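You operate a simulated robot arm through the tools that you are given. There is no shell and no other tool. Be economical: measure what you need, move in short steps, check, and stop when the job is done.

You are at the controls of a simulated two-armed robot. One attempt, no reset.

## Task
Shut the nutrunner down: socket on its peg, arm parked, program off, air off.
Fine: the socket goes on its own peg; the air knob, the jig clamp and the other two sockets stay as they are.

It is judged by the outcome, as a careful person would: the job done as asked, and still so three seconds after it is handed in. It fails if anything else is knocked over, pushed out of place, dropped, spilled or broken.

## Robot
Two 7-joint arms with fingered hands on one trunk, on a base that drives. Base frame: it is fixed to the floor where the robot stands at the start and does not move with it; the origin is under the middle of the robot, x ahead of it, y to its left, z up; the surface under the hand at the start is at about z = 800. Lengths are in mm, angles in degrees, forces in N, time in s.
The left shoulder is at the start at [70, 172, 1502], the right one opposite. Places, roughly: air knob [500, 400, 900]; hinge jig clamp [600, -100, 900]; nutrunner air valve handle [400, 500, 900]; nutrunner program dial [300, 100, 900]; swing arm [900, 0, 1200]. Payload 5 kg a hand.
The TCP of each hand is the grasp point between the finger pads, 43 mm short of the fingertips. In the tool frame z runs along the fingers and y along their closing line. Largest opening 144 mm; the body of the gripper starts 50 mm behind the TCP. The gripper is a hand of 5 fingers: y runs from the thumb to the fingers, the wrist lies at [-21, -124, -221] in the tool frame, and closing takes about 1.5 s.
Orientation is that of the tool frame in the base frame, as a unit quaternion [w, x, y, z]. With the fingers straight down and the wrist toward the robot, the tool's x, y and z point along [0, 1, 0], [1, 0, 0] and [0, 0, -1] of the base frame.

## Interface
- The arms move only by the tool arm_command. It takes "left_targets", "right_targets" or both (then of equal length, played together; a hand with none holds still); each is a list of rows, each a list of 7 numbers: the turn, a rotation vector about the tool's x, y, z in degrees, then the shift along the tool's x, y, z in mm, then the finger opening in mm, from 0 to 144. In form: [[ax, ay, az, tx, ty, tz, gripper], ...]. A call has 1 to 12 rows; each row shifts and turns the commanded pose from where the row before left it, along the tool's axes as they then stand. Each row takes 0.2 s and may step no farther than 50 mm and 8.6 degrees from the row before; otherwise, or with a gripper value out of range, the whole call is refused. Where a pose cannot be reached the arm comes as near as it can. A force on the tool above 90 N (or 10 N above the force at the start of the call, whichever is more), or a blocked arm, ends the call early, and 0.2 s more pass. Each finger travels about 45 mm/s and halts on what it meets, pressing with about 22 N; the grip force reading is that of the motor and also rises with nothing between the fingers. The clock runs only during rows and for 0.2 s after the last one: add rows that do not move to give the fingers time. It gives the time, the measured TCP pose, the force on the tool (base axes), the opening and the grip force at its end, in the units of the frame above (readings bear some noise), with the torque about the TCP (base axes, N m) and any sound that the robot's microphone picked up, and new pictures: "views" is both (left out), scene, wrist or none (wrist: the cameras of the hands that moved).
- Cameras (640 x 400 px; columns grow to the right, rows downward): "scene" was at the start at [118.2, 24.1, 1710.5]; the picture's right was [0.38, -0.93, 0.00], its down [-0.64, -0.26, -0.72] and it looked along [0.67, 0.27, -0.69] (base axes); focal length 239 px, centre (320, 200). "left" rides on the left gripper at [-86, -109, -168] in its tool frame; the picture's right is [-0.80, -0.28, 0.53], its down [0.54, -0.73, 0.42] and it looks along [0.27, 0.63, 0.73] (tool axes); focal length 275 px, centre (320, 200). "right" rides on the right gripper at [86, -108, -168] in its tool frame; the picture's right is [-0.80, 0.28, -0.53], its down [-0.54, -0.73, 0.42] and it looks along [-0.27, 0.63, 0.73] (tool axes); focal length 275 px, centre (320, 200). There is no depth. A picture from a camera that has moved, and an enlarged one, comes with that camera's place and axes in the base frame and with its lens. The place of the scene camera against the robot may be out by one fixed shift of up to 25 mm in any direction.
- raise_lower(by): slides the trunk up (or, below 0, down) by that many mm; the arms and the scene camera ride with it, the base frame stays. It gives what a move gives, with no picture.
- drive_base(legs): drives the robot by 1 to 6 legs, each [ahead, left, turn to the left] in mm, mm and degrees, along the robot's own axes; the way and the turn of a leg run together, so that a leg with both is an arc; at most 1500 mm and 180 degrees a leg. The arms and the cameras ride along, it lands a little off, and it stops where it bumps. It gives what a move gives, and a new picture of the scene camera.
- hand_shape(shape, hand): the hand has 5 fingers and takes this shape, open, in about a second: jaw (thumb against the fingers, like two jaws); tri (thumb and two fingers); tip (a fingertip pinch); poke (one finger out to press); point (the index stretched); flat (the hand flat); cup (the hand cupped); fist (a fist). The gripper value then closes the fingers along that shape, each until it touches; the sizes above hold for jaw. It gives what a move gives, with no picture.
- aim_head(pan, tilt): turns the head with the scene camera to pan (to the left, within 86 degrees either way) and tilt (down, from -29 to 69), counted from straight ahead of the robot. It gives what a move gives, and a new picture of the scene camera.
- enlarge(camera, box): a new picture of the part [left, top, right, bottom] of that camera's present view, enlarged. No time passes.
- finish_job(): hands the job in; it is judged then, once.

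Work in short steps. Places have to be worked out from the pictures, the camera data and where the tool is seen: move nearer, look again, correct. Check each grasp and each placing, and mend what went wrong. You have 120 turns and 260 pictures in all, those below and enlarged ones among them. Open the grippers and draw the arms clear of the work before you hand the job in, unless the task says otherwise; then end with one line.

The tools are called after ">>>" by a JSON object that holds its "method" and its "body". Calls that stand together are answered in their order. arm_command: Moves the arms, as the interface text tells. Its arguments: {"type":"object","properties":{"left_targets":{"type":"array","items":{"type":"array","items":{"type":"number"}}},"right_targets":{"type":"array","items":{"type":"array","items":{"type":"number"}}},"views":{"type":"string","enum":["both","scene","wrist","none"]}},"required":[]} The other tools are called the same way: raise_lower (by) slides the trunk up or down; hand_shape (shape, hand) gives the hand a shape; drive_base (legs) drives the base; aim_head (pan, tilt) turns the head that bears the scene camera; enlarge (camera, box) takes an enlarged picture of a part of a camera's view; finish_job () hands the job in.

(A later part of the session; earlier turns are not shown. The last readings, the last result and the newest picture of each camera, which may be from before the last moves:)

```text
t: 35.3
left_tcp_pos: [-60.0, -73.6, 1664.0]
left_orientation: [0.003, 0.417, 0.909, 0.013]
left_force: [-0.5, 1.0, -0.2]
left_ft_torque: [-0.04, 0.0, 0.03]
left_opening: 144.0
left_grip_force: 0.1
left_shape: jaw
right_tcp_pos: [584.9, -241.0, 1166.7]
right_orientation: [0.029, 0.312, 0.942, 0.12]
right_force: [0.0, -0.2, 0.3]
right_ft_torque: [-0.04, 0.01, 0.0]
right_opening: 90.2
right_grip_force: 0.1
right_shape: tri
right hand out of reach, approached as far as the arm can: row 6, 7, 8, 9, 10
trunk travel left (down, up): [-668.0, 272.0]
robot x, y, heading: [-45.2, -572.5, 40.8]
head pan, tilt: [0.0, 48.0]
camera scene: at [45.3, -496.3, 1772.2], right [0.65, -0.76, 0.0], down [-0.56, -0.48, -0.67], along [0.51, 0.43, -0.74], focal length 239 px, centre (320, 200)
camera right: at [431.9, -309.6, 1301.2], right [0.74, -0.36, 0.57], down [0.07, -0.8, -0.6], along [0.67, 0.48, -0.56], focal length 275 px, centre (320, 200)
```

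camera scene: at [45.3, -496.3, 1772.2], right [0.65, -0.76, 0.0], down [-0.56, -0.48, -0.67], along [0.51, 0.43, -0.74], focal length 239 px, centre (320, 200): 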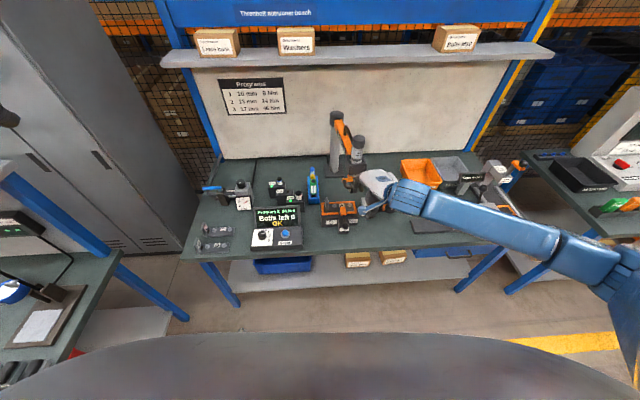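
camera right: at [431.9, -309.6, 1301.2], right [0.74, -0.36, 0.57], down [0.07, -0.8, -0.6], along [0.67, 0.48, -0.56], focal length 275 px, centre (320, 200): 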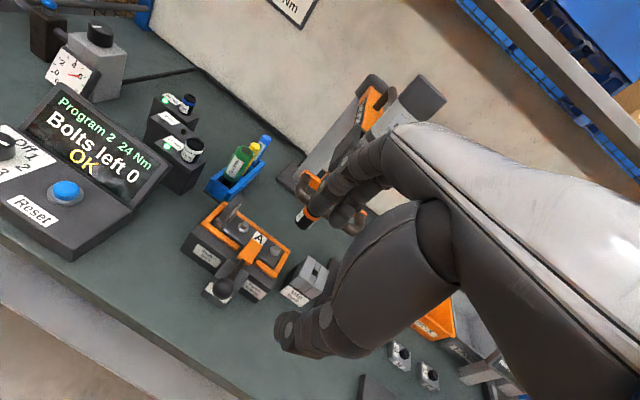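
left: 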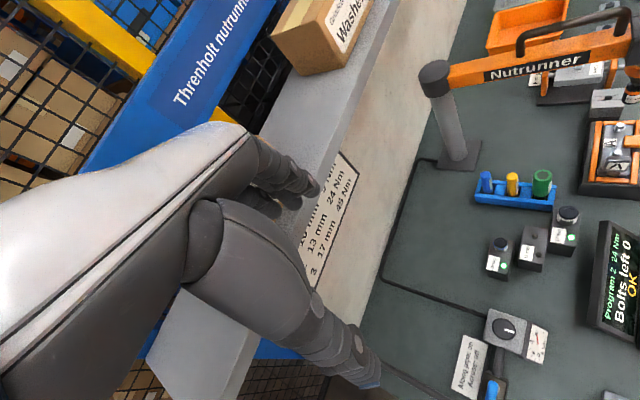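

Tilting the right hand isn't available in this arm posture, but tool-down is. New plan: grip the nutrunner's upper cylinder from above with the tool straight down, to swing the arm, and press it down from the top. I raise, level the hand and drive forward again.

>>> {"method": "raise_lower", "body": {"by": 190}}

>>> {"method": "arm_command", "body": {"right_targets": [[4.5, 0, 0, 0, 0, 0, 110], [4, 0, 0, 0, 0, 0, 110]], "views": "none"}}

>>> {"method": "drive_base", "body": {"legs": [[200, 0, 0]]}}

>>> {"method": "enlarge", "body": {"camera": "scene", "box": [300, 150, 460, 270]}}

>>> {"method": "enlarge", "body": {"camera": "right", "box": [200, 80, 520, 380]}}

```text
t: 37.4
left_tcp_pos: [-59.7, -74.7, 1853.7]
left_orientation: [0.004, 0.417, 0.909, 0.013]
left_force: [-0.5, 0.3, 0.3]
left_ft_torque: [0.01, 0.02, 0.0]
left_opening: 144.0
left_grip_force: 0.0
left_shape: jaw
right_tcp_pos: [585.9, -241.3, 1355.7]
right_orientation: [0.028, 0.311, 0.942, 0.119]
right_force: [0.4, 0.2, -0.3]
right_ft_torque: [-0.01, -0.02, 0.0]
right_opening: 90.1
right_grip_force: 0.0
right_shape: tri
trunk travel left (down, up): [-858.0, 82.0]
robot x, y, heading: [-45.3, -572.2, 40.4]
head pan, tilt: [0.0, 48.0]
```

```text
t: 38.0
left_tcp_pos: [-58.4, -73.0, 1853.0]
left_orientation: [0.004, 0.417, 0.909, 0.013]
left_force: [-0.2, -0.2, -0.4]
left_ft_torque: [0.0, -0.03, -0.02]
left_opening: 143.9
left_grip_force: 0.0
left_shape: jaw
right_tcp_pos: [585.2, -241.7, 1355.5]
right_orientation: [0.005, 0.312, 0.949, 0.049]
right_force: [0.0, 0.5, -0.2]
right_ft_torque: [0.02, -0.04, -0.01]
right_opening: 109.9
right_grip_force: 0.2
right_shape: tri
trunk travel left (down, up): [-858.0, 82.0]
robot x, y, heading: [-43.3, -576.4, 40.8]
head pan, tilt: [0.0, 48.0]
```

```text
t: 39.6
left_tcp_pos: [90.7, 54.2, 1855.1]
left_orientation: [0.004, 0.417, 0.909, 0.015]
left_force: [-0.4, -0.6, -0.2]
left_ft_torque: [0.07, -0.06, 0.05]
left_opening: 144.0
left_grip_force: 0.0
left_shape: jaw
right_tcp_pos: [736.2, -111.7, 1357.3]
right_orientation: [0.007, 0.312, 0.949, 0.051]
right_force: [-0.5, 0.7, -0.1]
right_ft_torque: [0.0, -0.02, 0.01]
right_opening: 109.8
right_grip_force: 0.1
right_shape: tri
trunk travel left (down, up): [-858.0, 82.0]
robot x, y, heading: [108.0, -439.4, 40.5]
head pan, tilt: [0.0, 48.0]
camera scene: at [195.2, -368.3, 1962.7], right [0.65, -0.76, 0.0], down [-0.56, -0.48, -0.67], along [0.51, 0.44, -0.74], focal length 239 px, centre (320, 200)
```

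scene: 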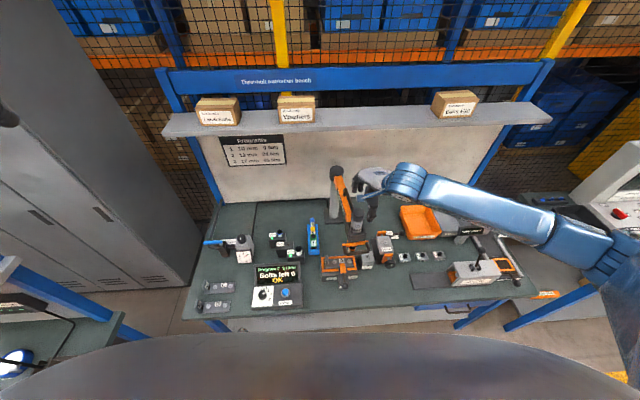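

```text
3.33 times, centred on (380, 210) of scene
camera zoom: at [195.2, -368.3, 1962.7], right [0.65, -0.76, 0.0], down [-0.56, -0.48, -0.67], along [0.51, 0.44, -0.74], focal length 797 px, centre (120, 167)
```

zoom: 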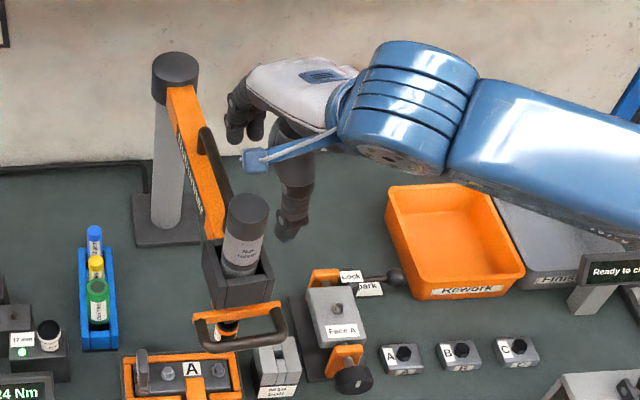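

```text
1.33 times, centred on (360, 230) of right
camera zoom: at [595.6, -163.2, 1514.3], right [0.79, -0.29, 0.54], down [0.03, -0.86, -0.5], along [0.62, 0.41, -0.67], focal length 367 px, centre (267, 160)
```

zoom: 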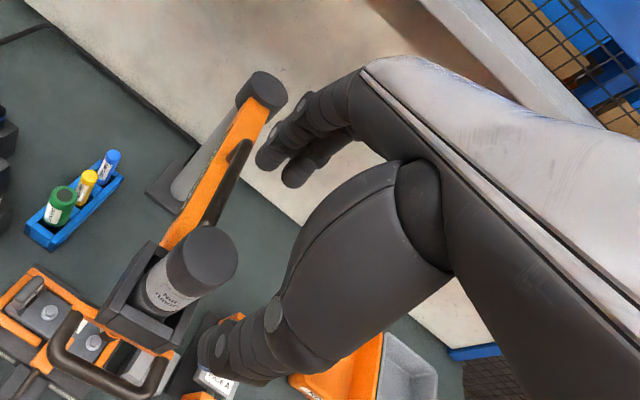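

The hand is just over the nutrunner's cap (axis about (735,-98), top z≈1255). The beam handle would block the fingers on the far side, so I yaw the hand about 88° so it closes tangentially.

>>> {"method": "arm_command", "body": {"right_targets": [[0, 0, -8, 0, 0, 0, 110], [0, 0, -8, 0, 0, 0, 110], [0, 0, -8, 0, 0, 0, 110], [0, 0, -8, 0, 0, 0, 110], [0, 0, -8, 0, 0, 0, 110], [0, 0, -8, 0, 0, 0, 110], [0, 0, -8, 0, 0, 0, 110], [0, 0, -8, 0, 0, 0, 110], [0, 0, -8, 0, 0, 0, 110], [0, 0, -8, 0, 0, 0, 110], [0, 0, -8, 0, 0, 0, 110]]}}

>>> {"method": "enlarge", "body": {"camera": "scene", "box": [300, 150, 460, 270]}}

```text
t: 42.0
left_tcp_pos: [94.3, 60.9, 1853.4]
left_orientation: [0.003, 0.417, 0.909, 0.012]
left_force: [1.0, 1.5, -0.2]
left_ft_torque: [-0.01, -0.01, -0.01]
left_opening: 143.9
left_grip_force: 0.1
left_shape: jaw
right_tcp_pos: [630.6, -82.7, 1380.6]
right_orientation: [0.035, -0.223, 0.973, 0.043]
right_force: [-0.3, 1.3, -0.8]
right_ft_torque: [-0.02, 0.01, 0.02]
right_opening: 109.9
right_grip_force: 0.1
right_shape: tri
right hand out of reach, approached as far as the arm can: row 6, 7, 8, 9, 10, 11
trunk travel left (down, up): [-858.0, 82.0]
robot x, y, heading: [109.2, -441.0, 40.8]
head pan, tilt: [0.0, 48.0]
camera scene: at [199.6, -361.9, 1962.2], right [0.65, -0.76, 0.0], down [-0.56, -0.48, -0.67], along [0.51, 0.43, -0.74], focal length 239 px, centre (320, 200)
camera right: at [593.7, -234.5, 1530.0], right [0.56, 0.55, 0.62], down [0.83, -0.37, -0.42], along [0.0, 0.75, -0.66], focal length 275 px, centre (320, 200)
```

scene: 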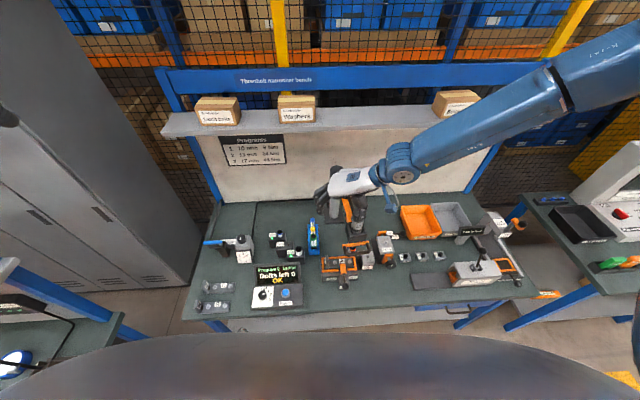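
right: 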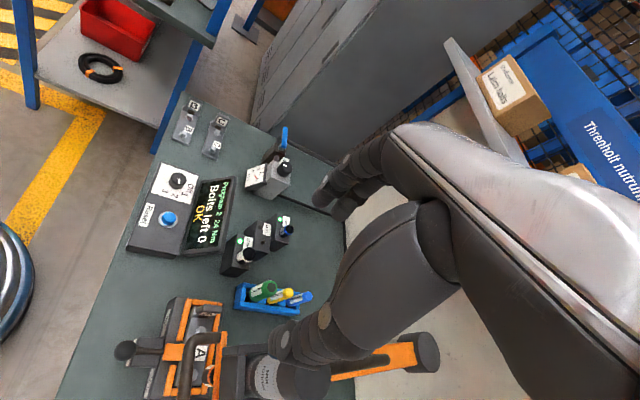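

```text
3.33 times, centred on (380, 210) of scene
camera zoom: at [199.6, -361.9, 1962.2], right [0.65, -0.76, 0.0], down [-0.56, -0.48, -0.67], along [0.51, 0.43, -0.74], focal length 797 px, centre (120, 167)
```

zoom: 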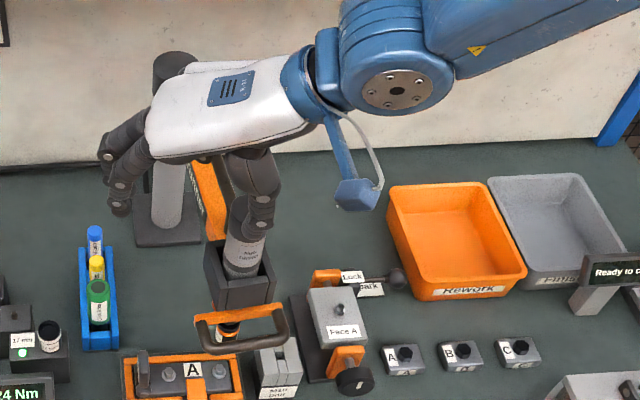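

The yaw reached about 64° from the radial line, which will do, but the TCP drifted to (631,-83). I move it back over the nutrunner axis at the same height.

>>> {"method": "arm_command", "body": {"right_targets": [[0, 0, 0, -22, -15, 0, 110], [0, 0, 0, -22, -15, 0, 110], [0, 0, 0, -22, -15, 0, 110], [0, 0, 0, -22, -15, 0, 110]]}}

>>> {"method": "enlarge", "body": {"camera": "scene", "box": [300, 150, 460, 270]}}

```text
t: 43.0
left_tcp_pos: [96.3, 59.7, 1853.0]
left_orientation: [0.004, 0.416, 0.909, 0.012]
left_force: [0.5, 1.2, 0.7]
left_ft_torque: [0.04, 0.03, 0.0]
left_opening: 143.7
left_grip_force: 0.1
left_shape: jaw
right_tcp_pos: [665.4, -105.4, 1367.0]
right_orientation: [0.05, -0.212, 0.975, 0.047]
right_force: [-0.9, 0.0, 0.5]
right_ft_torque: [-0.02, -0.02, 0.02]
right_opening: 110.1
right_grip_force: 0.1
right_shape: tri
right hand out of reach, approached as far as the arm can: row 1, 2, 3, 4
trunk travel left (down, up): [-858.0, 82.0]
robot x, y, heading: [108.8, -441.0, 40.5]
head pan, tilt: [0.0, 48.0]
camera scene: at [200.6, -362.5, 1962.1], right [0.65, -0.76, 0.0], down [-0.56, -0.48, -0.67], along [0.51, 0.44, -0.74], focal length 239 px, centre (320, 200)
camera right: at [620.4, -256.7, 1513.7], right [0.56, 0.52, 0.64], down [0.83, -0.39, -0.41], along [0.04, 0.76, -0.65], focal length 275 px, centre (320, 200)
```

scene: 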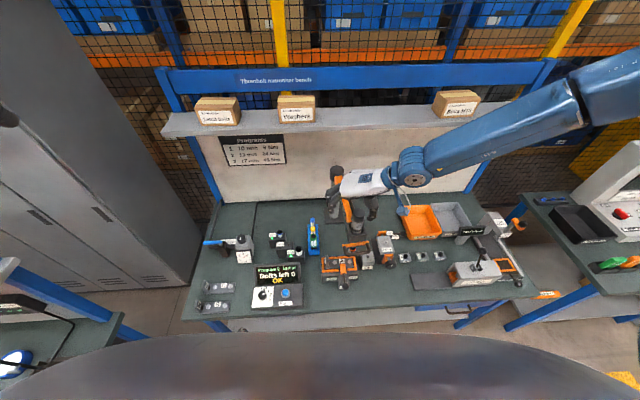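
right: 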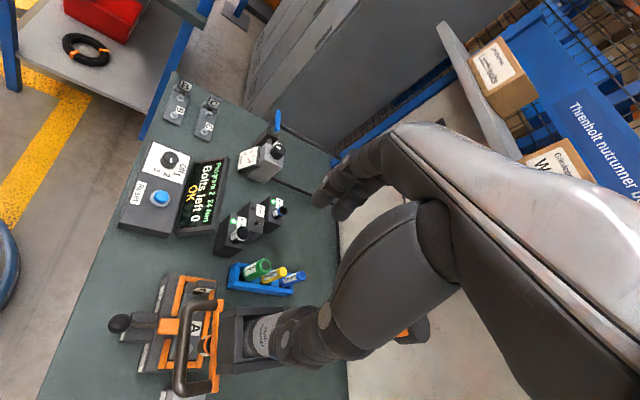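

```text
3.33 times, centred on (380, 210) of scene
camera zoom: at [200.6, -362.5, 1962.1], right [0.65, -0.76, 0.0], down [-0.56, -0.48, -0.67], along [0.51, 0.44, -0.74], focal length 797 px, centre (120, 167)
```

zoom: 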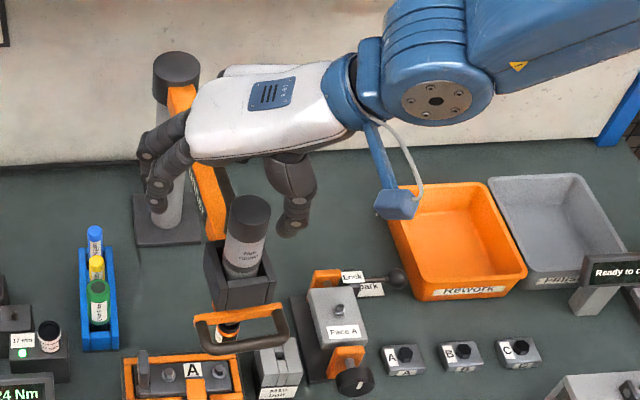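

The wrist can't hold that yaw here. The beam handle's top is only about z 1185, so gripping just the top 50 mm of the cylinder works at any yaw; I raise the trunk, yaw back 40° and move over the axis.

>>> {"method": "raise_lower", "body": {"by": 80}}

>>> {"method": "arm_command", "body": {"right_targets": [[0, 0, 8, 0, 0, 10, 110], [0, 0, 8, 0, 0, 20, 110], [0, 0, 8, 0, 0, 20, 110], [0, 0, 8, 0, 0, 0, 110], [0, 0, 8, 0, 0, 0, 110], [0, 0, 0, -22, 8, 0, 110], [0, 0, 0, -22, 8, 0, 110], [0, 0, 0, -22, 8, 0, 110]]}}

>>> {"method": "enlarge", "body": {"camera": "scene", "box": [300, 150, 460, 270]}}

```text
t: 44.2
left_tcp_pos: [95.2, 59.0, 1933.8]
left_orientation: [0.003, 0.417, 0.909, 0.014]
left_force: [-0.5, -0.4, 0.7]
left_ft_torque: [0.0, -0.01, 0.01]
left_opening: 143.7
left_grip_force: 0.0
left_shape: jaw
right_tcp_pos: [665.8, -104.8, 1447.0]
right_orientation: [0.05, -0.212, 0.975, 0.047]
right_force: [-0.6, -0.1, 0.3]
right_ft_torque: [0.0, -0.02, 0.02]
right_opening: 110.1
right_grip_force: 0.1
right_shape: tri
trunk travel left (down, up): [-938.0, 2.0]
robot x, y, heading: [112.1, -440.0, 40.4]
head pan, tilt: [0.0, 48.0]
```

```text
t: 46.0
left_tcp_pos: [96.2, 59.9, 1933.4]
left_orientation: [0.004, 0.417, 0.909, 0.012]
left_force: [0.1, 0.5, -0.5]
left_ft_torque: [-0.01, 0.02, 0.02]
left_opening: 144.1
left_grip_force: 0.1
left_shape: jaw
right_tcp_pos: [739.2, -95.3, 1404.2]
right_orientation: [0.031, 0.134, 0.989, 0.063]
right_force: [0.3, -0.3, 0.4]
right_ft_torque: [0.01, 0.0, 0.0]
right_opening: 110.2
right_grip_force: 0.1
right_shape: tri
trunk travel left (down, up): [-938.0, 2.0]
robot x, y, heading: [109.7, -439.2, 40.5]
head pan, tilt: [0.0, 48.0]
camera scene: at [200.6, -362.7, 2042.1], right [0.65, -0.76, 0.0], down [-0.56, -0.48, -0.67], along [0.51, 0.43, -0.74], focal length 239 px, centre (320, 200)
camera right: at [615.0, -193.9, 1550.8], right [0.8, 0.0, 0.6], down [0.37, -0.79, -0.49], along [0.48, 0.61, -0.63], focal length 275 px, centre (320, 200)
```

scene: 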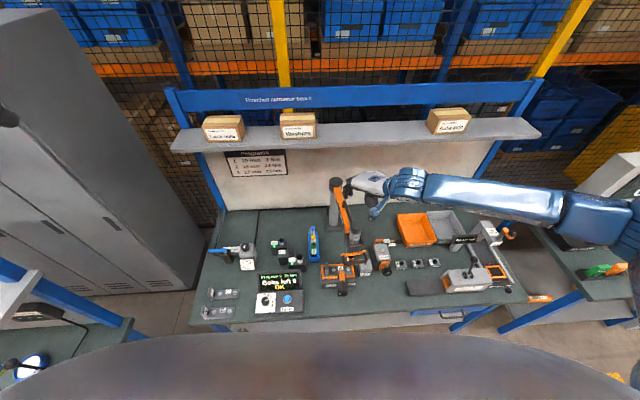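
right: 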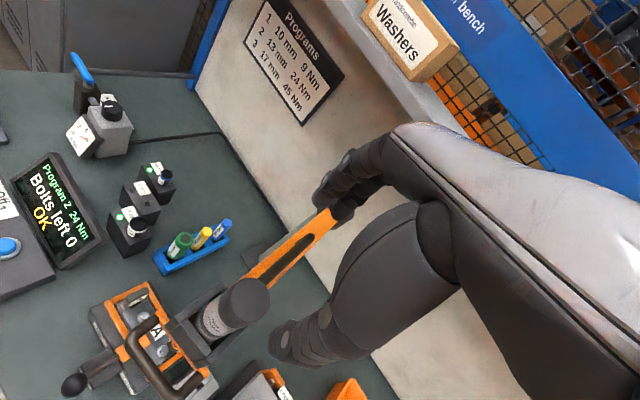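

```text
3.33 times, centred on (380, 210) of scene
camera zoom: at [200.6, -362.7, 2042.1], right [0.65, -0.76, 0.0], down [-0.56, -0.48, -0.67], along [0.51, 0.43, -0.74], focal length 797 px, centre (120, 167)
```

zoom: 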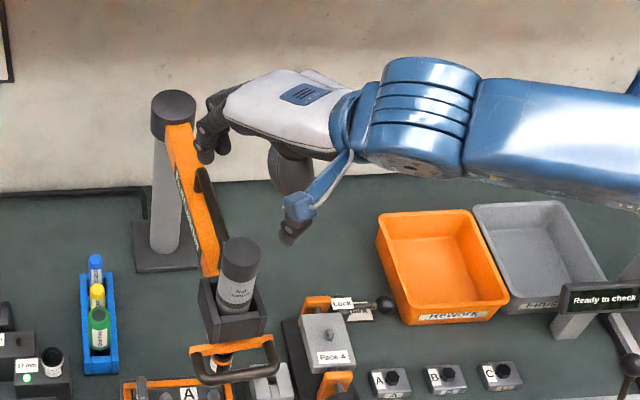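

The TCP is now over the axis (about (736,-96)). I descend to grip height, z≈1252, correcting for the slight lean of the tool.

>>> {"method": "arm_command", "body": {"right_targets": [[0, 0, 0, 2.5, -7, 38, 110], [0, 0, 0, 2.5, -7, 38, 110], [0, 0, 0, 2.5, -7, 38, 110], [0, 0, 0, 2.5, -7, 38, 110]]}}

>>> {"method": "enlarge", "body": {"camera": "scene", "box": [300, 170, 460, 290]}}

```text
t: 47.0
left_tcp_pos: [96.2, 57.4, 1934.3]
left_orientation: [0.004, 0.417, 0.909, 0.014]
left_force: [0.6, 0.8, -0.8]
left_ft_torque: [0.03, 0.01, 0.0]
left_opening: 144.0
left_grip_force: 0.0
left_shape: jaw
right_tcp_pos: [734.0, -100.5, 1253.4]
right_orientation: [0.032, 0.134, 0.988, 0.062]
right_force: [1.0, 0.8, 1.5]
right_ft_torque: [-0.07, 0.07, 0.03]
right_opening: 110.2
right_grip_force: 0.0
right_shape: tri
trunk travel left (down, up): [-938.0, 2.0]
robot x, y, heading: [113.0, -443.0, 40.6]
head pan, tilt: [0.0, 48.0]
camera scene: at [199.8, -364.7, 2042.4], right [0.65, -0.76, 0.0], down [-0.56, -0.48, -0.67], along [0.51, 0.44, -0.74], focal length 239 px, centre (320, 200)
camera right: at [610.9, -200.5, 1399.2], right [0.8, 0.0, 0.6], down [0.37, -0.79, -0.49], along [0.48, 0.61, -0.63], focal length 275 px, centre (320, 200)
```

scene: 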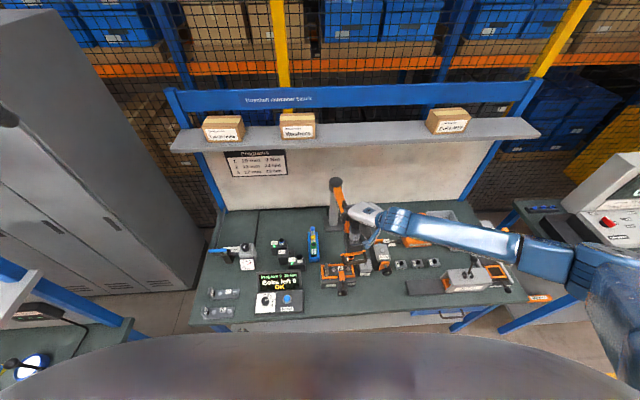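
right: 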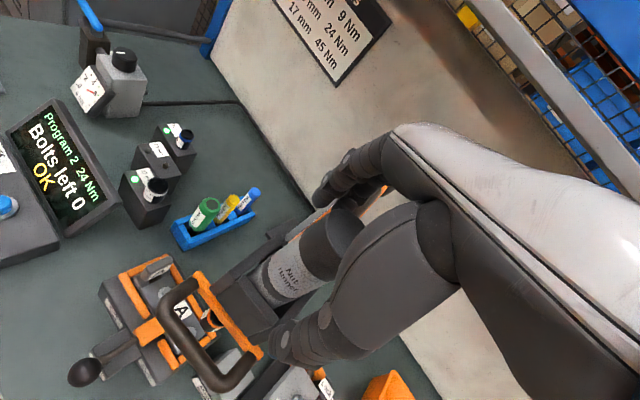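

```text
3.33 times, centred on (380, 230) of scene
camera zoom: at [199.8, -364.7, 2042.4], right [0.65, -0.76, 0.0], down [-0.56, -0.48, -0.67], along [0.51, 0.44, -0.74], focal length 797 px, centre (120, 100)
```

zoom: 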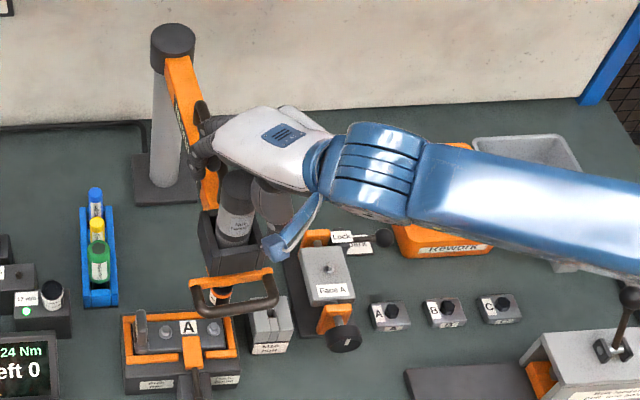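

The cylinder lies between thumb and fingers. I close gently on it.

>>> {"method": "arm_command", "body": {"right_targets": [[0, 0, 0, 0, 0, 0, 85], [0, 0, 0, 0, 0, 0, 70], [0, 0, 0, 0, 0, 0, 60], [0, 0, 0, 0, 0, 0, 50], [0, 0, 0, 0, 0, 0, 40], [0, 0, 0, 0, 0, 0, 40], [0, 0, 0, 0, 0, 0, 40], [0, 0, 0, 0, 0, 0, 40]]}}

>>> {"method": "enlarge", "body": {"camera": "scene", "box": [300, 170, 460, 290]}}

```text
t: 48.8
left_tcp_pos: [96.6, 58.2, 1934.8]
left_orientation: [0.004, 0.417, 0.909, 0.014]
left_force: [0.1, -1.0, -0.8]
left_ft_torque: [-0.01, 0.03, -0.01]
left_opening: 143.8
left_grip_force: 0.1
left_shape: jaw
right_tcp_pos: [735.9, -101.6, 1251.5]
right_orientation: [0.031, 0.134, 0.989, 0.061]
right_force: [1.0, -1.0, -2.0]
right_ft_torque: [-0.09, -0.05, 0.03]
right_opening: 35.2
right_grip_force: 22.1
right_shape: tri
trunk travel left (down, up): [-938.0, 2.0]
robot x, y, heading: [109.5, -444.1, 40.5]
head pan, tilt: [0.0, 48.0]
camera scene: at [201.0, -364.5, 2042.2], right [0.65, -0.76, 0.0], down [-0.56, -0.48, -0.67], along [0.51, 0.44, -0.74], focal length 239 px, centre (320, 200)
camera right: at [611.4, -200.9, 1398.5], right [0.8, 0.0, 0.6], down [0.36, -0.79, -0.49], along [0.48, 0.61, -0.63], focal length 275 px, centre (320, 200)
```

scene: 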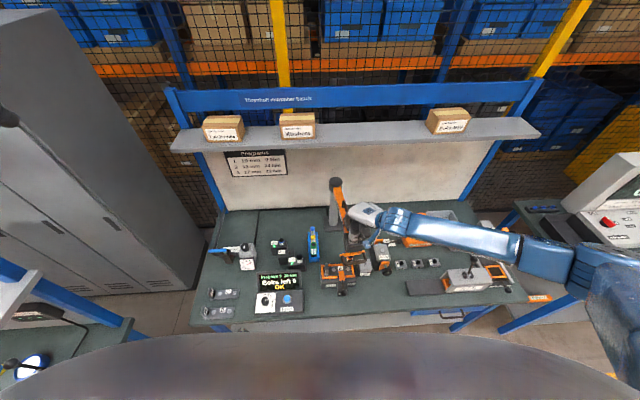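
right: 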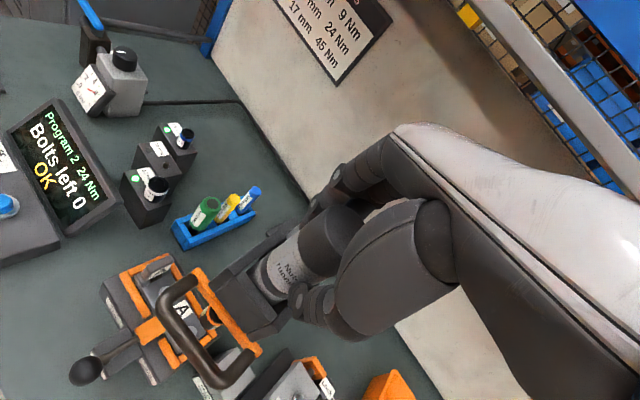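

```text
3.33 times, centred on (380, 230) of scene
camera zoom: at [201.0, -364.5, 2042.2], right [0.65, -0.76, 0.0], down [-0.56, -0.48, -0.67], along [0.51, 0.44, -0.74], focal length 797 px, centre (120, 100)
```

zoom: 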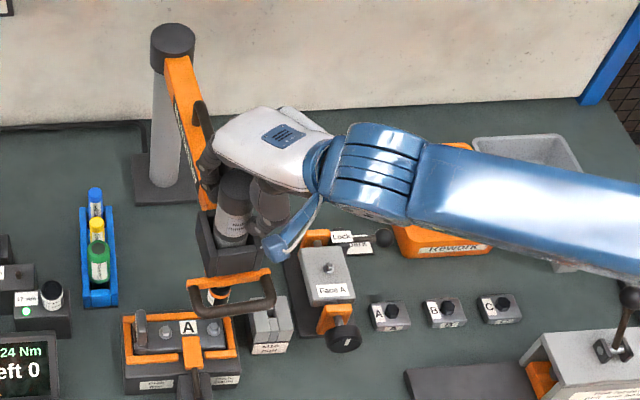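

Grip force is 22 N on the cylinder. I test by swinging the arm about 8° along its arc around the post (950,170).

>>> {"method": "arm_command", "body": {"right_targets": [[0, 0, 0, 11, 5, 0, 40], [0, 0, 0, 11, 5, 0, 40], [0, 0, 0, 11, 5.5, 0, 40], [0, 0, 0, 11, 5.5, 0, 40]], "views": "scene"}}

>>> {"method": "enlarge", "body": {"camera": "scene", "box": [300, 170, 460, 290]}}

```text
t: 49.8
left_tcp_pos: [96.3, 60.5, 1933.6]
left_orientation: [0.003, 0.418, 0.909, 0.012]
left_force: [-0.3, 1.0, 0.3]
left_ft_torque: [-0.04, 0.03, -0.01]
left_opening: 143.9
left_grip_force: 0.1
left_shape: jaw
right_tcp_pos: [699.0, -68.3, 1249.4]
right_orientation: [0.031, 0.134, 0.989, 0.063]
right_force: [4.1, 4.7, 4.3]
right_ft_torque: [0.21, -0.11, -0.2]
right_opening: 35.2
right_grip_force: 22.1
right_shape: tri
trunk travel left (down, up): [-938.0, 2.0]
robot x, y, heading: [112.6, -438.4, 40.8]
head pan, tilt: [0.0, 48.0]
camera scene: at [201.2, -362.4, 2042.1], right [0.65, -0.76, 0.0], down [-0.56, -0.48, -0.67], along [0.51, 0.43, -0.74], focal length 239 px, centre (320, 200)
```

scene: 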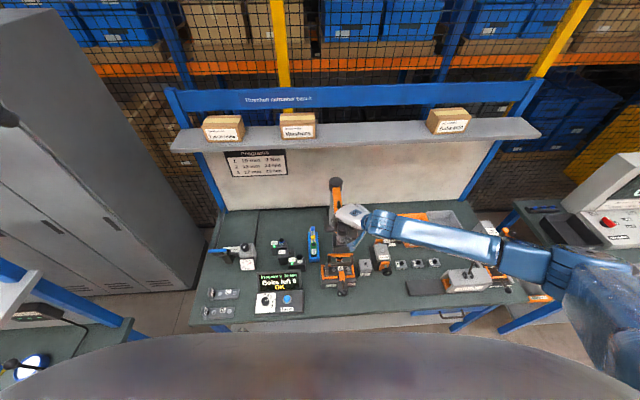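

```text
3.33 times, centred on (380, 230) of scene
camera zoom: at [201.2, -362.4, 2042.1], right [0.65, -0.76, 0.0], down [-0.56, -0.48, -0.67], along [0.51, 0.43, -0.74], focal length 797 px, centre (120, 100)
```

zoom: 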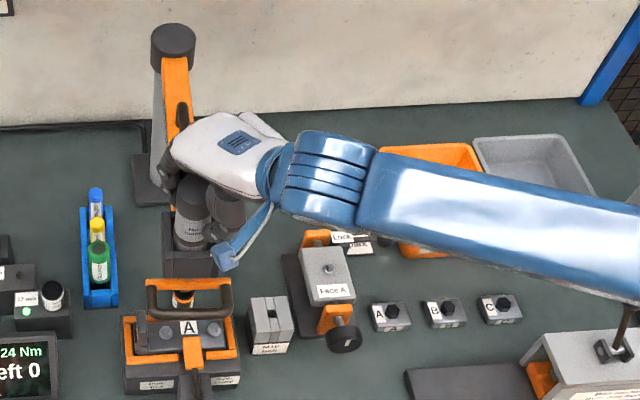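

The arm follows nicely with little resistance. I continue along the arc to about 193°, keeping height.

>>> {"method": "arm_command", "body": {"right_targets": [[0, 0, 0, 16, 11.2, 1, 40], [0, 0, 0, 16, 11.2, 1, 40], [0, 0, 0, 13.5, 11.8, 1, 40], [0, 0, 0, 13.5, 11.8, 1, 40], [0, 0, 0, 12.2, 13.1, 1, 40], [0, 0, 0, 12.2, 13.1, 1, 40], [0, 0, 0, 10.8, 14.3, 1, 40], [0, 0, 0, 10.8, 14.3, 1, 40], [0, 0, 0, 9.2, 15.3, 1, 40], [0, 0, 0, 9.2, 15.3, 1, 40]], "views": "both"}}

>>> {"method": "enlarge", "body": {"camera": "scene", "box": [240, 170, 400, 290]}}

```text
t: 52.0
left_tcp_pos: [102.8, 62.0, 1932.2]
left_orientation: [0.003, 0.417, 0.909, 0.012]
left_force: [0.2, 0.6, -0.7]
left_ft_torque: [-0.02, 0.02, -0.01]
left_opening: 144.1
left_grip_force: 0.1
left_shape: jaw
right_tcp_pos: [619.3, 90.8, 1252.6]
right_orientation: [0.031, 0.135, 0.988, 0.062]
right_force: [25.0, 4.4, -2.7]
right_ft_torque: [0.08, -0.68, -0.8]
right_opening: 33.9
right_grip_force: 21.8
right_shape: tri
trunk travel left (down, up): [-938.0, 2.0]
robot x, y, heading: [115.6, -442.3, 40.4]
head pan, tilt: [0.0, 48.0]
camera scene: at [206.4, -360.6, 2041.6], right [0.65, -0.76, 0.0], down [-0.57, -0.48, -0.67], along [0.51, 0.43, -0.75], focal length 239 px, centre (320, 200)
camera right: at [494.5, -6.7, 1398.5], right [0.8, 0.0, 0.6], down [0.36, -0.79, -0.49], along [0.48, 0.61, -0.63], focal length 275 px, centre (320, 200)
```

scene: 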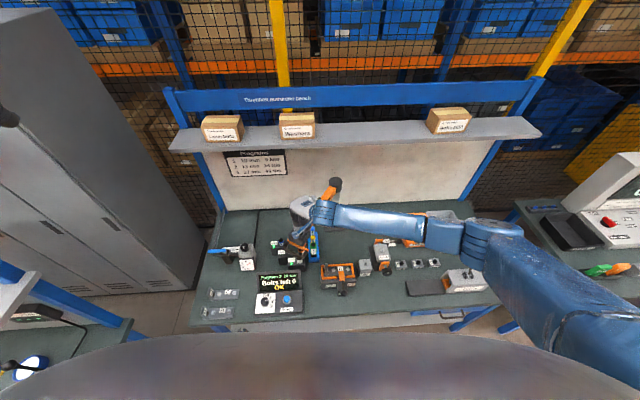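
right: 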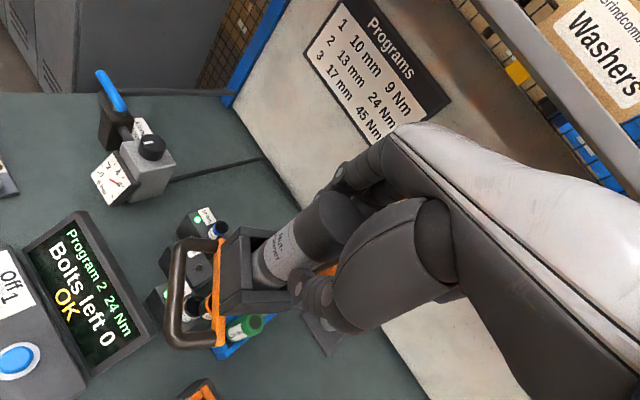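

```text
3.33 times, centred on (320, 230) of scene
camera zoom: at [206.4, -360.6, 2041.6], right [0.65, -0.76, 0.0], down [-0.57, -0.48, -0.67], along [0.51, 0.43, -0.75], focal length 797 px, centre (320, 100)
```

zoom: 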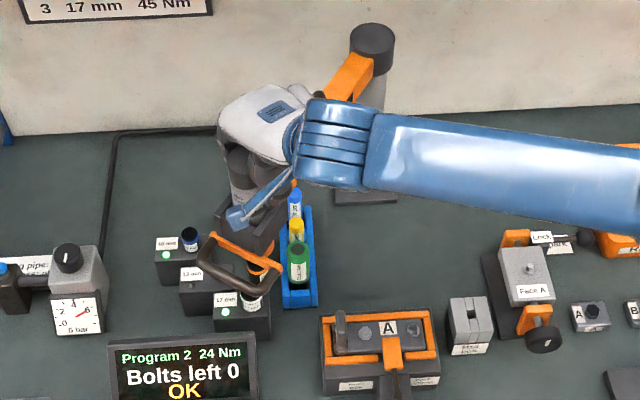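

The true arc fits a post centre of about (955,165) with radius 345. I continue to about 175°, where peg 13 should be, easing the inward force.

>>> {"method": "arm_command", "body": {"right_targets": [[0, 0, 0, 1.6, 15.4, 2, 40], [0, 0, 0, 1.6, 15.4, 2, 40], [0, 0, 0, 5.8, 16.8, 2, 40], [0, 0, 0, 5.8, 16.8, 2, 40], [0, 0, 0, 4, 17.3, 2, 40], [0, 0, 0, 4, 17.3, 2, 40]], "views": "both"}}

>>> {"method": "enlarge", "body": {"camera": "scene", "box": [250, 190, 350, 265]}}

>>> {"method": "enlarge", "body": {"camera": "right", "box": [100, 160, 340, 360]}}

```text
t: 53.4
left_tcp_pos: [98.3, 61.1, 1934.3]
left_orientation: [0.003, 0.417, 0.909, 0.013]
left_force: [0.9, 1.0, -0.9]
left_ft_torque: [-0.05, -0.04, 0.02]
left_opening: 143.9
left_grip_force: 0.1
left_shape: jaw
right_tcp_pos: [620.0, 192.2, 1251.5]
right_orientation: [0.031, 0.135, 0.989, 0.061]
right_force: [6.7, -3.9, -4.0]
right_ft_torque: [-0.3, -0.27, -0.32]
right_opening: 31.2
right_grip_force: 21.6
right_shape: tri
trunk travel left (down, up): [-938.0, 2.0]
robot x, y, heading: [113.0, -438.4, 40.6]
head pan, tilt: [0.0, 48.0]
camera scene: at [202.0, -361.9, 2042.0], right [0.65, -0.76, 0.0], down [-0.57, -0.48, -0.67], along [0.51, 0.43, -0.74], focal length 239 px, centre (320, 200)
camera right: at [495.8, 92.8, 1398.8], right [0.8, 0.0, 0.6], down [0.36, -0.79, -0.49], along [0.48, 0.61, -0.63], focal length 275 px, centre (320, 200)
```

scene: 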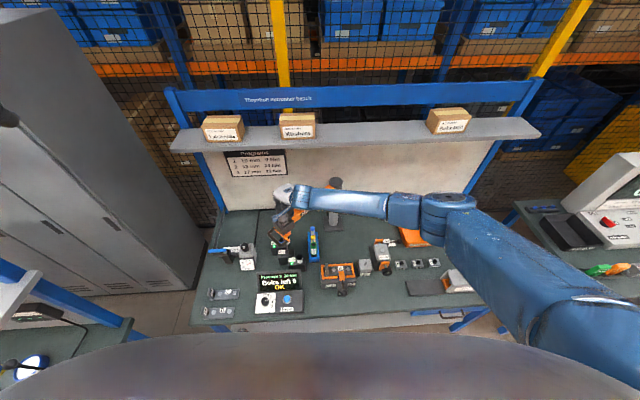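
right: 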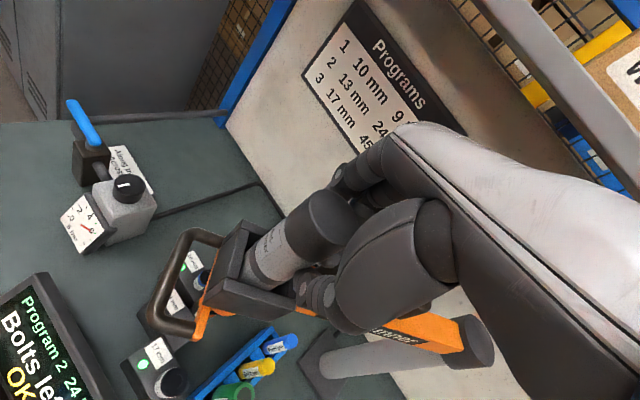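

```text
5.33 times, centred on (300, 228) of scene
camera zoom: at [202.0, -361.9, 2042.0], right [0.65, -0.76, 0.0], down [-0.57, -0.48, -0.67], along [0.51, 0.43, -0.74], focal length 1276 px, centre (427, 53)
```

zoom: 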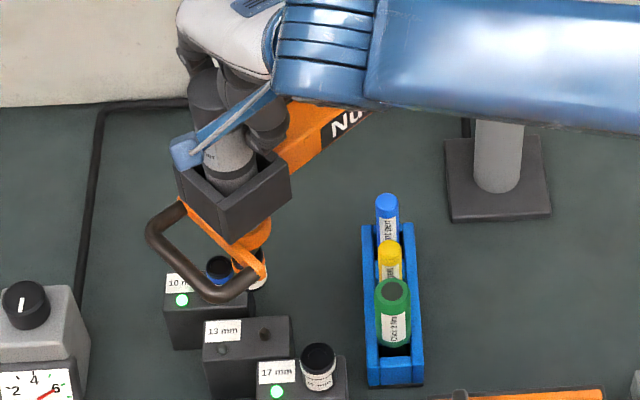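

```text
2.00 times, centred on (220, 260) of right
camera zoom: at [495.8, 92.8, 1398.8], right [0.8, 0.0, 0.6], down [0.36, -0.79, -0.49], along [0.48, 0.61, -0.63], focal length 551 px, centre (520, 80)
```

zoom: 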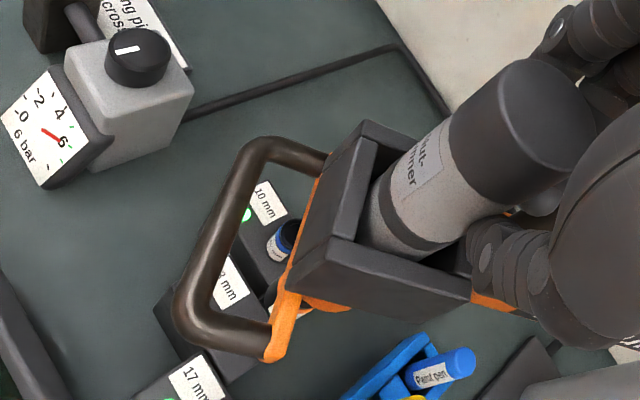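

The socket is nearly above the 13 mm peg. I zoom closer on socket and peg to measure the remaining offset.

>>> {"method": "enlarge", "body": {"camera": "scene", "box": [275, 225, 315, 265]}}

>>> {"method": "enlarge", "body": {"camera": "right", "box": [160, 270, 240, 350]}}

```text
10.00 times, centred on (295, 245) of scene
camera zoom: at [202.0, -361.9, 2042.0], right [0.65, -0.76, 0.0], down [-0.57, -0.48, -0.67], along [0.51, 0.43, -0.74], focal length 2392 px, centre (570, -250)
```

zoom: 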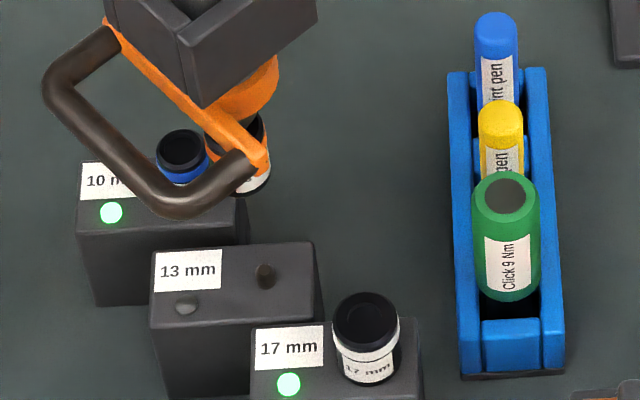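

```text
5.00 times, centred on (200, 310) of right
camera zoom: at [495.8, 92.8, 1398.8], right [0.8, 0.0, 0.6], down [0.36, -0.79, -0.49], along [0.48, 0.61, -0.63], focal length 1376 px, centre (920, -350)
```

zoom: 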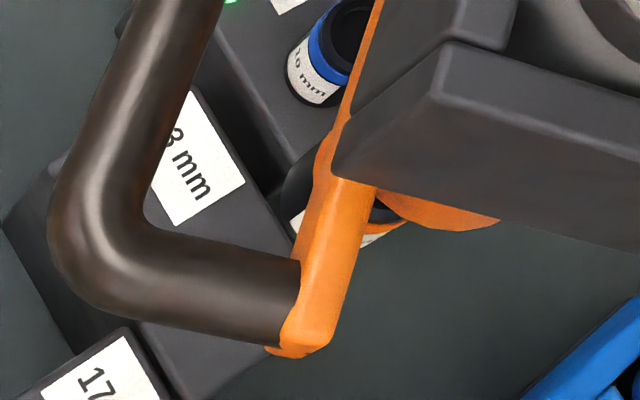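

Projected straight down, the socket is within a few mm of the peg. I test how the tool slides: push down 12 mm with the present grip and read the force.

>>> {"method": "arm_command", "body": {"right_targets": [[0, 0, 0, 0, -1, 6, 40], [0, 0, 0, 0, -1, 6, 40], [0, 0, 0, 0, 0, 0, 40]], "views": "none"}}

>>> {"method": "enlarge", "body": {"camera": "scene", "box": [275, 225, 315, 265]}}

>>> {"method": "enlarge", "body": {"camera": "right", "box": [120, 160, 400, 360]}}

```text
t: 54.2
left_tcp_pos: [96.9, 59.3, 1933.5]
left_orientation: [0.003, 0.417, 0.909, 0.013]
left_force: [0.1, -0.3, -0.5]
left_ft_torque: [-0.04, 0.02, 0.02]
left_opening: 144.1
left_grip_force: 0.1
left_shape: jaw
right_tcp_pos: [620.9, 191.2, 1239.8]
right_orientation: [0.031, 0.135, 0.988, 0.062]
right_force: [6.6, -2.8, 3.2]
right_ft_torque: [-0.09, -0.15, -0.25]
right_opening: 31.7
right_grip_force: 22.0
right_shape: tri
trunk travel left (down, up): [-938.0, 2.0]
robot x, y, heading: [108.5, -440.6, 40.9]
head pan, tilt: [0.0, 48.0]
```

```text
10.00 times, centred on (295, 245) of scene
camera zoom: at [201.6, -363.7, 2042.1], right [0.65, -0.76, 0.0], down [-0.56, -0.48, -0.67], along [0.51, 0.44, -0.74], focal length 2392 px, centre (570, -250)
```

zoom: 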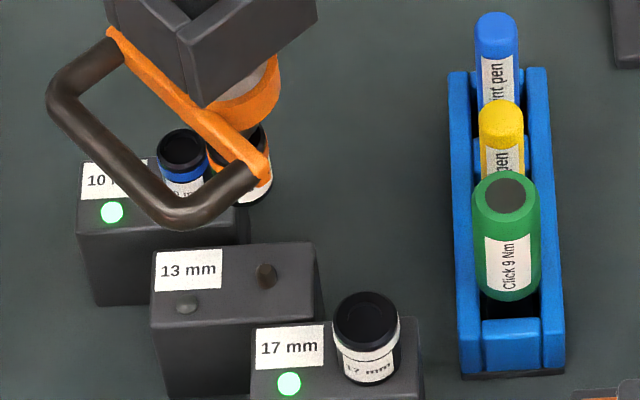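

```text
2.00 times, centred on (260, 260) of right
camera zoom: at [496.6, 92.9, 1387.2], right [0.8, 0.0, 0.6], down [0.36, -0.79, -0.49], along [0.48, 0.61, -0.63], focal length 551 px, centre (440, 80)
```

zoom: 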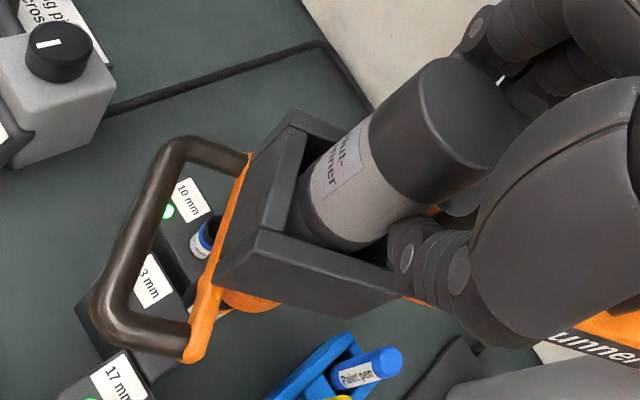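

The tool slides with only a few newtons. I keep pushing down in small steps, watching for contact of fingers with the sleeve.

>>> {"method": "arm_command", "body": {"right_targets": [[0, 0, 0, 0, -1, 8, 40], [0, 0, 0, 0, -1, 8, 40], [0, 0, 0, 0, -1, 8, 40], [0, 0, 0, 0, 0, 0, 40]], "views": "none"}}

>>> {"method": "enlarge", "body": {"camera": "scene", "box": [265, 200, 325, 260]}}

>>> {"method": "enlarge", "body": {"camera": "right", "box": [120, 160, 400, 360]}}

```text
t: 55.2
left_tcp_pos: [93.7, 55.1, 1934.2]
left_orientation: [0.004, 0.417, 0.909, 0.014]
left_force: [0.4, -0.3, -0.4]
left_ft_torque: [0.01, -0.02, 0.02]
left_opening: 144.0
left_grip_force: 0.1
left_shape: jaw
right_tcp_pos: [620.5, 189.5, 1220.0]
right_orientation: [0.031, 0.134, 0.988, 0.065]
right_force: [3.6, -7.5, 29.0]
right_ft_torque: [-0.49, 0.12, -0.25]
right_opening: 33.4
right_grip_force: 22.0
right_shape: tri
trunk travel left (down, up): [-938.0, 2.0]
robot x, y, heading: [110.6, -441.5, 40.7]
head pan, tilt: [0.0, 48.0]
```

```text
6.67 times, centred on (295, 230) of scene
camera zoom: at [198.4, -367.8, 2042.9], right [0.65, -0.76, 0.0], down [-0.56, -0.48, -0.67], along [0.51, 0.44, -0.74], focal length 1595 px, centre (487, 0)
```

zoom: 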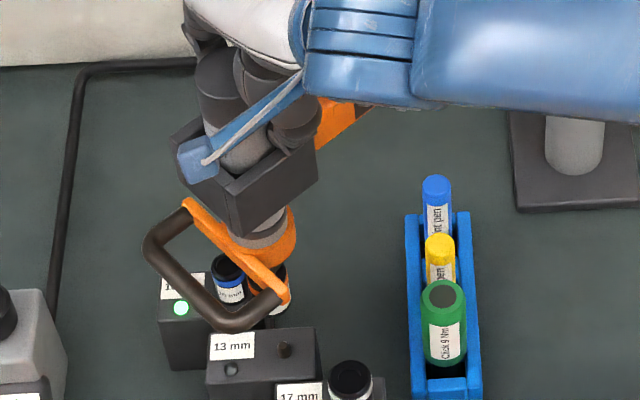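

```text
2.00 times, centred on (260, 260) of right
camera zoom: at [495.8, 90.3, 1365.9], right [0.8, -0.01, 0.6], down [0.37, -0.79, -0.49], along [0.48, 0.61, -0.63], focal length 551 px, centre (440, 80)
```

zoom: 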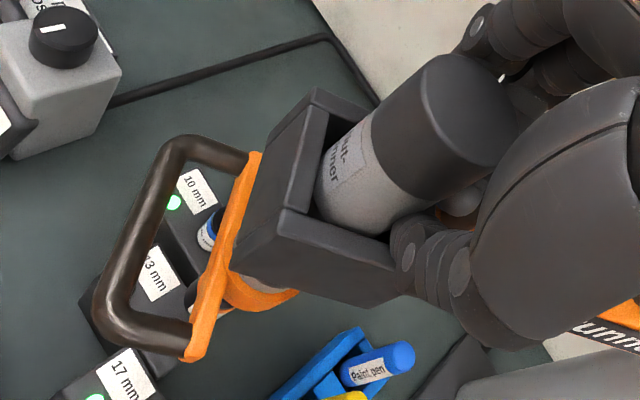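

The thumb now touches the sleeve (29 N) with the tool about 30 mm down. I open the fingers and see whether the tool stays or rises.

>>> {"method": "arm_command", "body": {"right_targets": [[0, 0, 0, 0, 1, -8, 60], [0, 0, 0, 0, 0, 0, 80], [0, 0, 0, 0, 0, 0, 100], [0, 0, 0, 0, 0, 0, 100], [0, 0, 0, 0, 0, 0, 100]], "views": "none"}}

>>> {"method": "enlarge", "body": {"camera": "scene", "box": [265, 200, 325, 260]}}

>>> {"method": "enlarge", "body": {"camera": "right", "box": [120, 160, 400, 360]}}

```text
t: 56.4
left_tcp_pos: [94.1, 56.9, 1934.4]
left_orientation: [0.004, 0.417, 0.909, 0.014]
left_force: [-0.6, 0.5, -0.2]
left_ft_torque: [0.0, -0.02, -0.02]
left_opening: 144.3
left_grip_force: 0.1
left_shape: jaw
right_tcp_pos: [620.4, 190.9, 1226.8]
right_orientation: [0.033, 0.134, 0.988, 0.063]
right_force: [4.6, 0.6, 25.7]
right_ft_torque: [-1.45, 0.02, 0.28]
right_opening: 96.9
right_grip_force: 0.1
right_shape: tri
trunk travel left (down, up): [-938.0, 2.0]
robot x, y, heading: [110.6, -438.6, 40.7]
head pan, tilt: [0.0, 48.0]
```

```text
6.67 times, centred on (295, 230) of scene
camera zoom: at [198.7, -366.5, 2042.7], right [0.65, -0.76, 0.0], down [-0.56, -0.48, -0.67], along [0.51, 0.44, -0.74], focal length 1595 px, centre (487, 0)
```

zoom: 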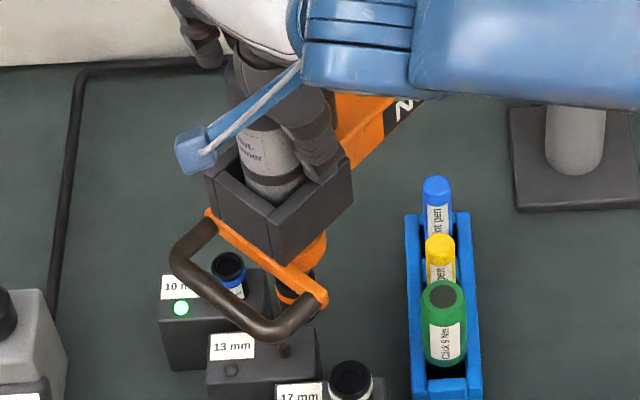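

```text
2.00 times, centred on (260, 260) of right
camera zoom: at [496.1, 91.8, 1373.1], right [0.8, -0.01, 0.6], down [0.37, -0.79, -0.49], along [0.48, 0.61, -0.63], focal length 551 px, centre (440, 80)
```

zoom: 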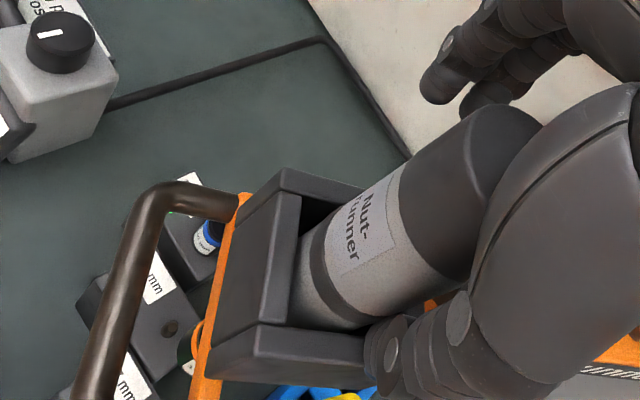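

The tool springs back up by itself (balancer), so pressing down needs holding. The left hand suits the loop bar better at this angle; I lift the right hand clear and move it off to the right.

>>> {"method": "arm_command", "body": {"right_targets": [[0, 0, 0, 0, 0, -10, 120], [0, 0, 0, 0, 0, -40, 120], [0, 0, 0, 0, 0, -45, 120], [0, 0, 0, 0, 0, -45, 120], [0, 0, 0, -10, -45, -10, 120], [0, 0, 0, -10, -45, 0, 120], [0, 0, 0, -10, -45, 0, 120], [0, 0, 0, -10, -45, 0, 120], [0, 0, 0, -10, -45, 0, 120]], "views": "scene"}}

>>> {"method": "enlarge", "body": {"camera": "scene", "box": [245, 190, 325, 260]}}

```text
t: 58.4
left_tcp_pos: [95.9, 55.3, 1934.6]
left_orientation: [0.004, 0.416, 0.909, 0.014]
left_force: [-0.8, -1.1, -0.6]
left_ft_torque: [0.05, -0.01, -0.01]
left_opening: 143.7
left_grip_force: 0.1
left_shape: jaw
right_tcp_pos: [598.5, -57.9, 1345.3]
right_orientation: [0.031, 0.134, 0.988, 0.062]
right_force: [0.4, 0.1, 0.4]
right_ft_torque: [0.0, 0.03, -0.01]
right_opening: 119.9
right_grip_force: 0.2
right_shape: tri
trunk travel left (down, up): [-938.0, 2.0]
robot x, y, heading: [111.2, -441.6, 40.6]
head pan, tilt: [0.0, 48.0]
camera scene: at [200.5, -367.3, 2042.4], right [0.65, -0.76, 0.0], down [-0.56, -0.48, -0.67], along [0.51, 0.44, -0.74], focal length 239 px, centre (320, 200)
```

scene: 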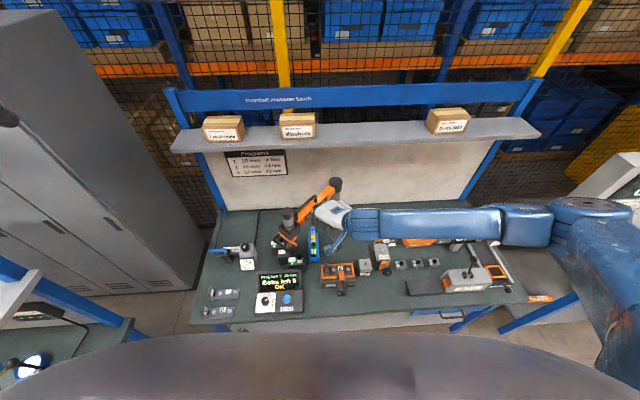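

```text
5.71 times, centred on (285, 225) of scene
camera zoom: at [200.5, -367.3, 2042.4], right [0.65, -0.76, 0.0], down [-0.56, -0.48, -0.67], along [0.51, 0.44, -0.74], focal length 1367 px, centre (520, 57)
```

zoom: 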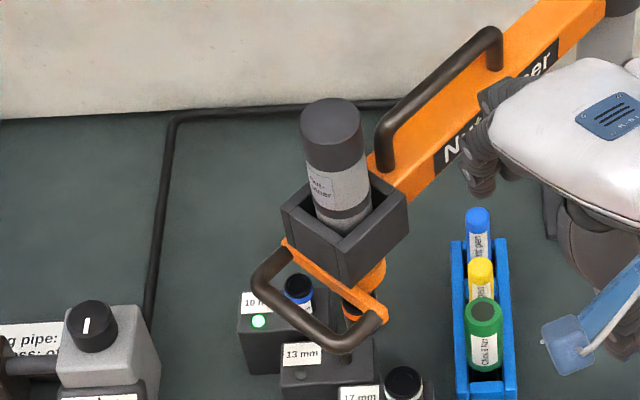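

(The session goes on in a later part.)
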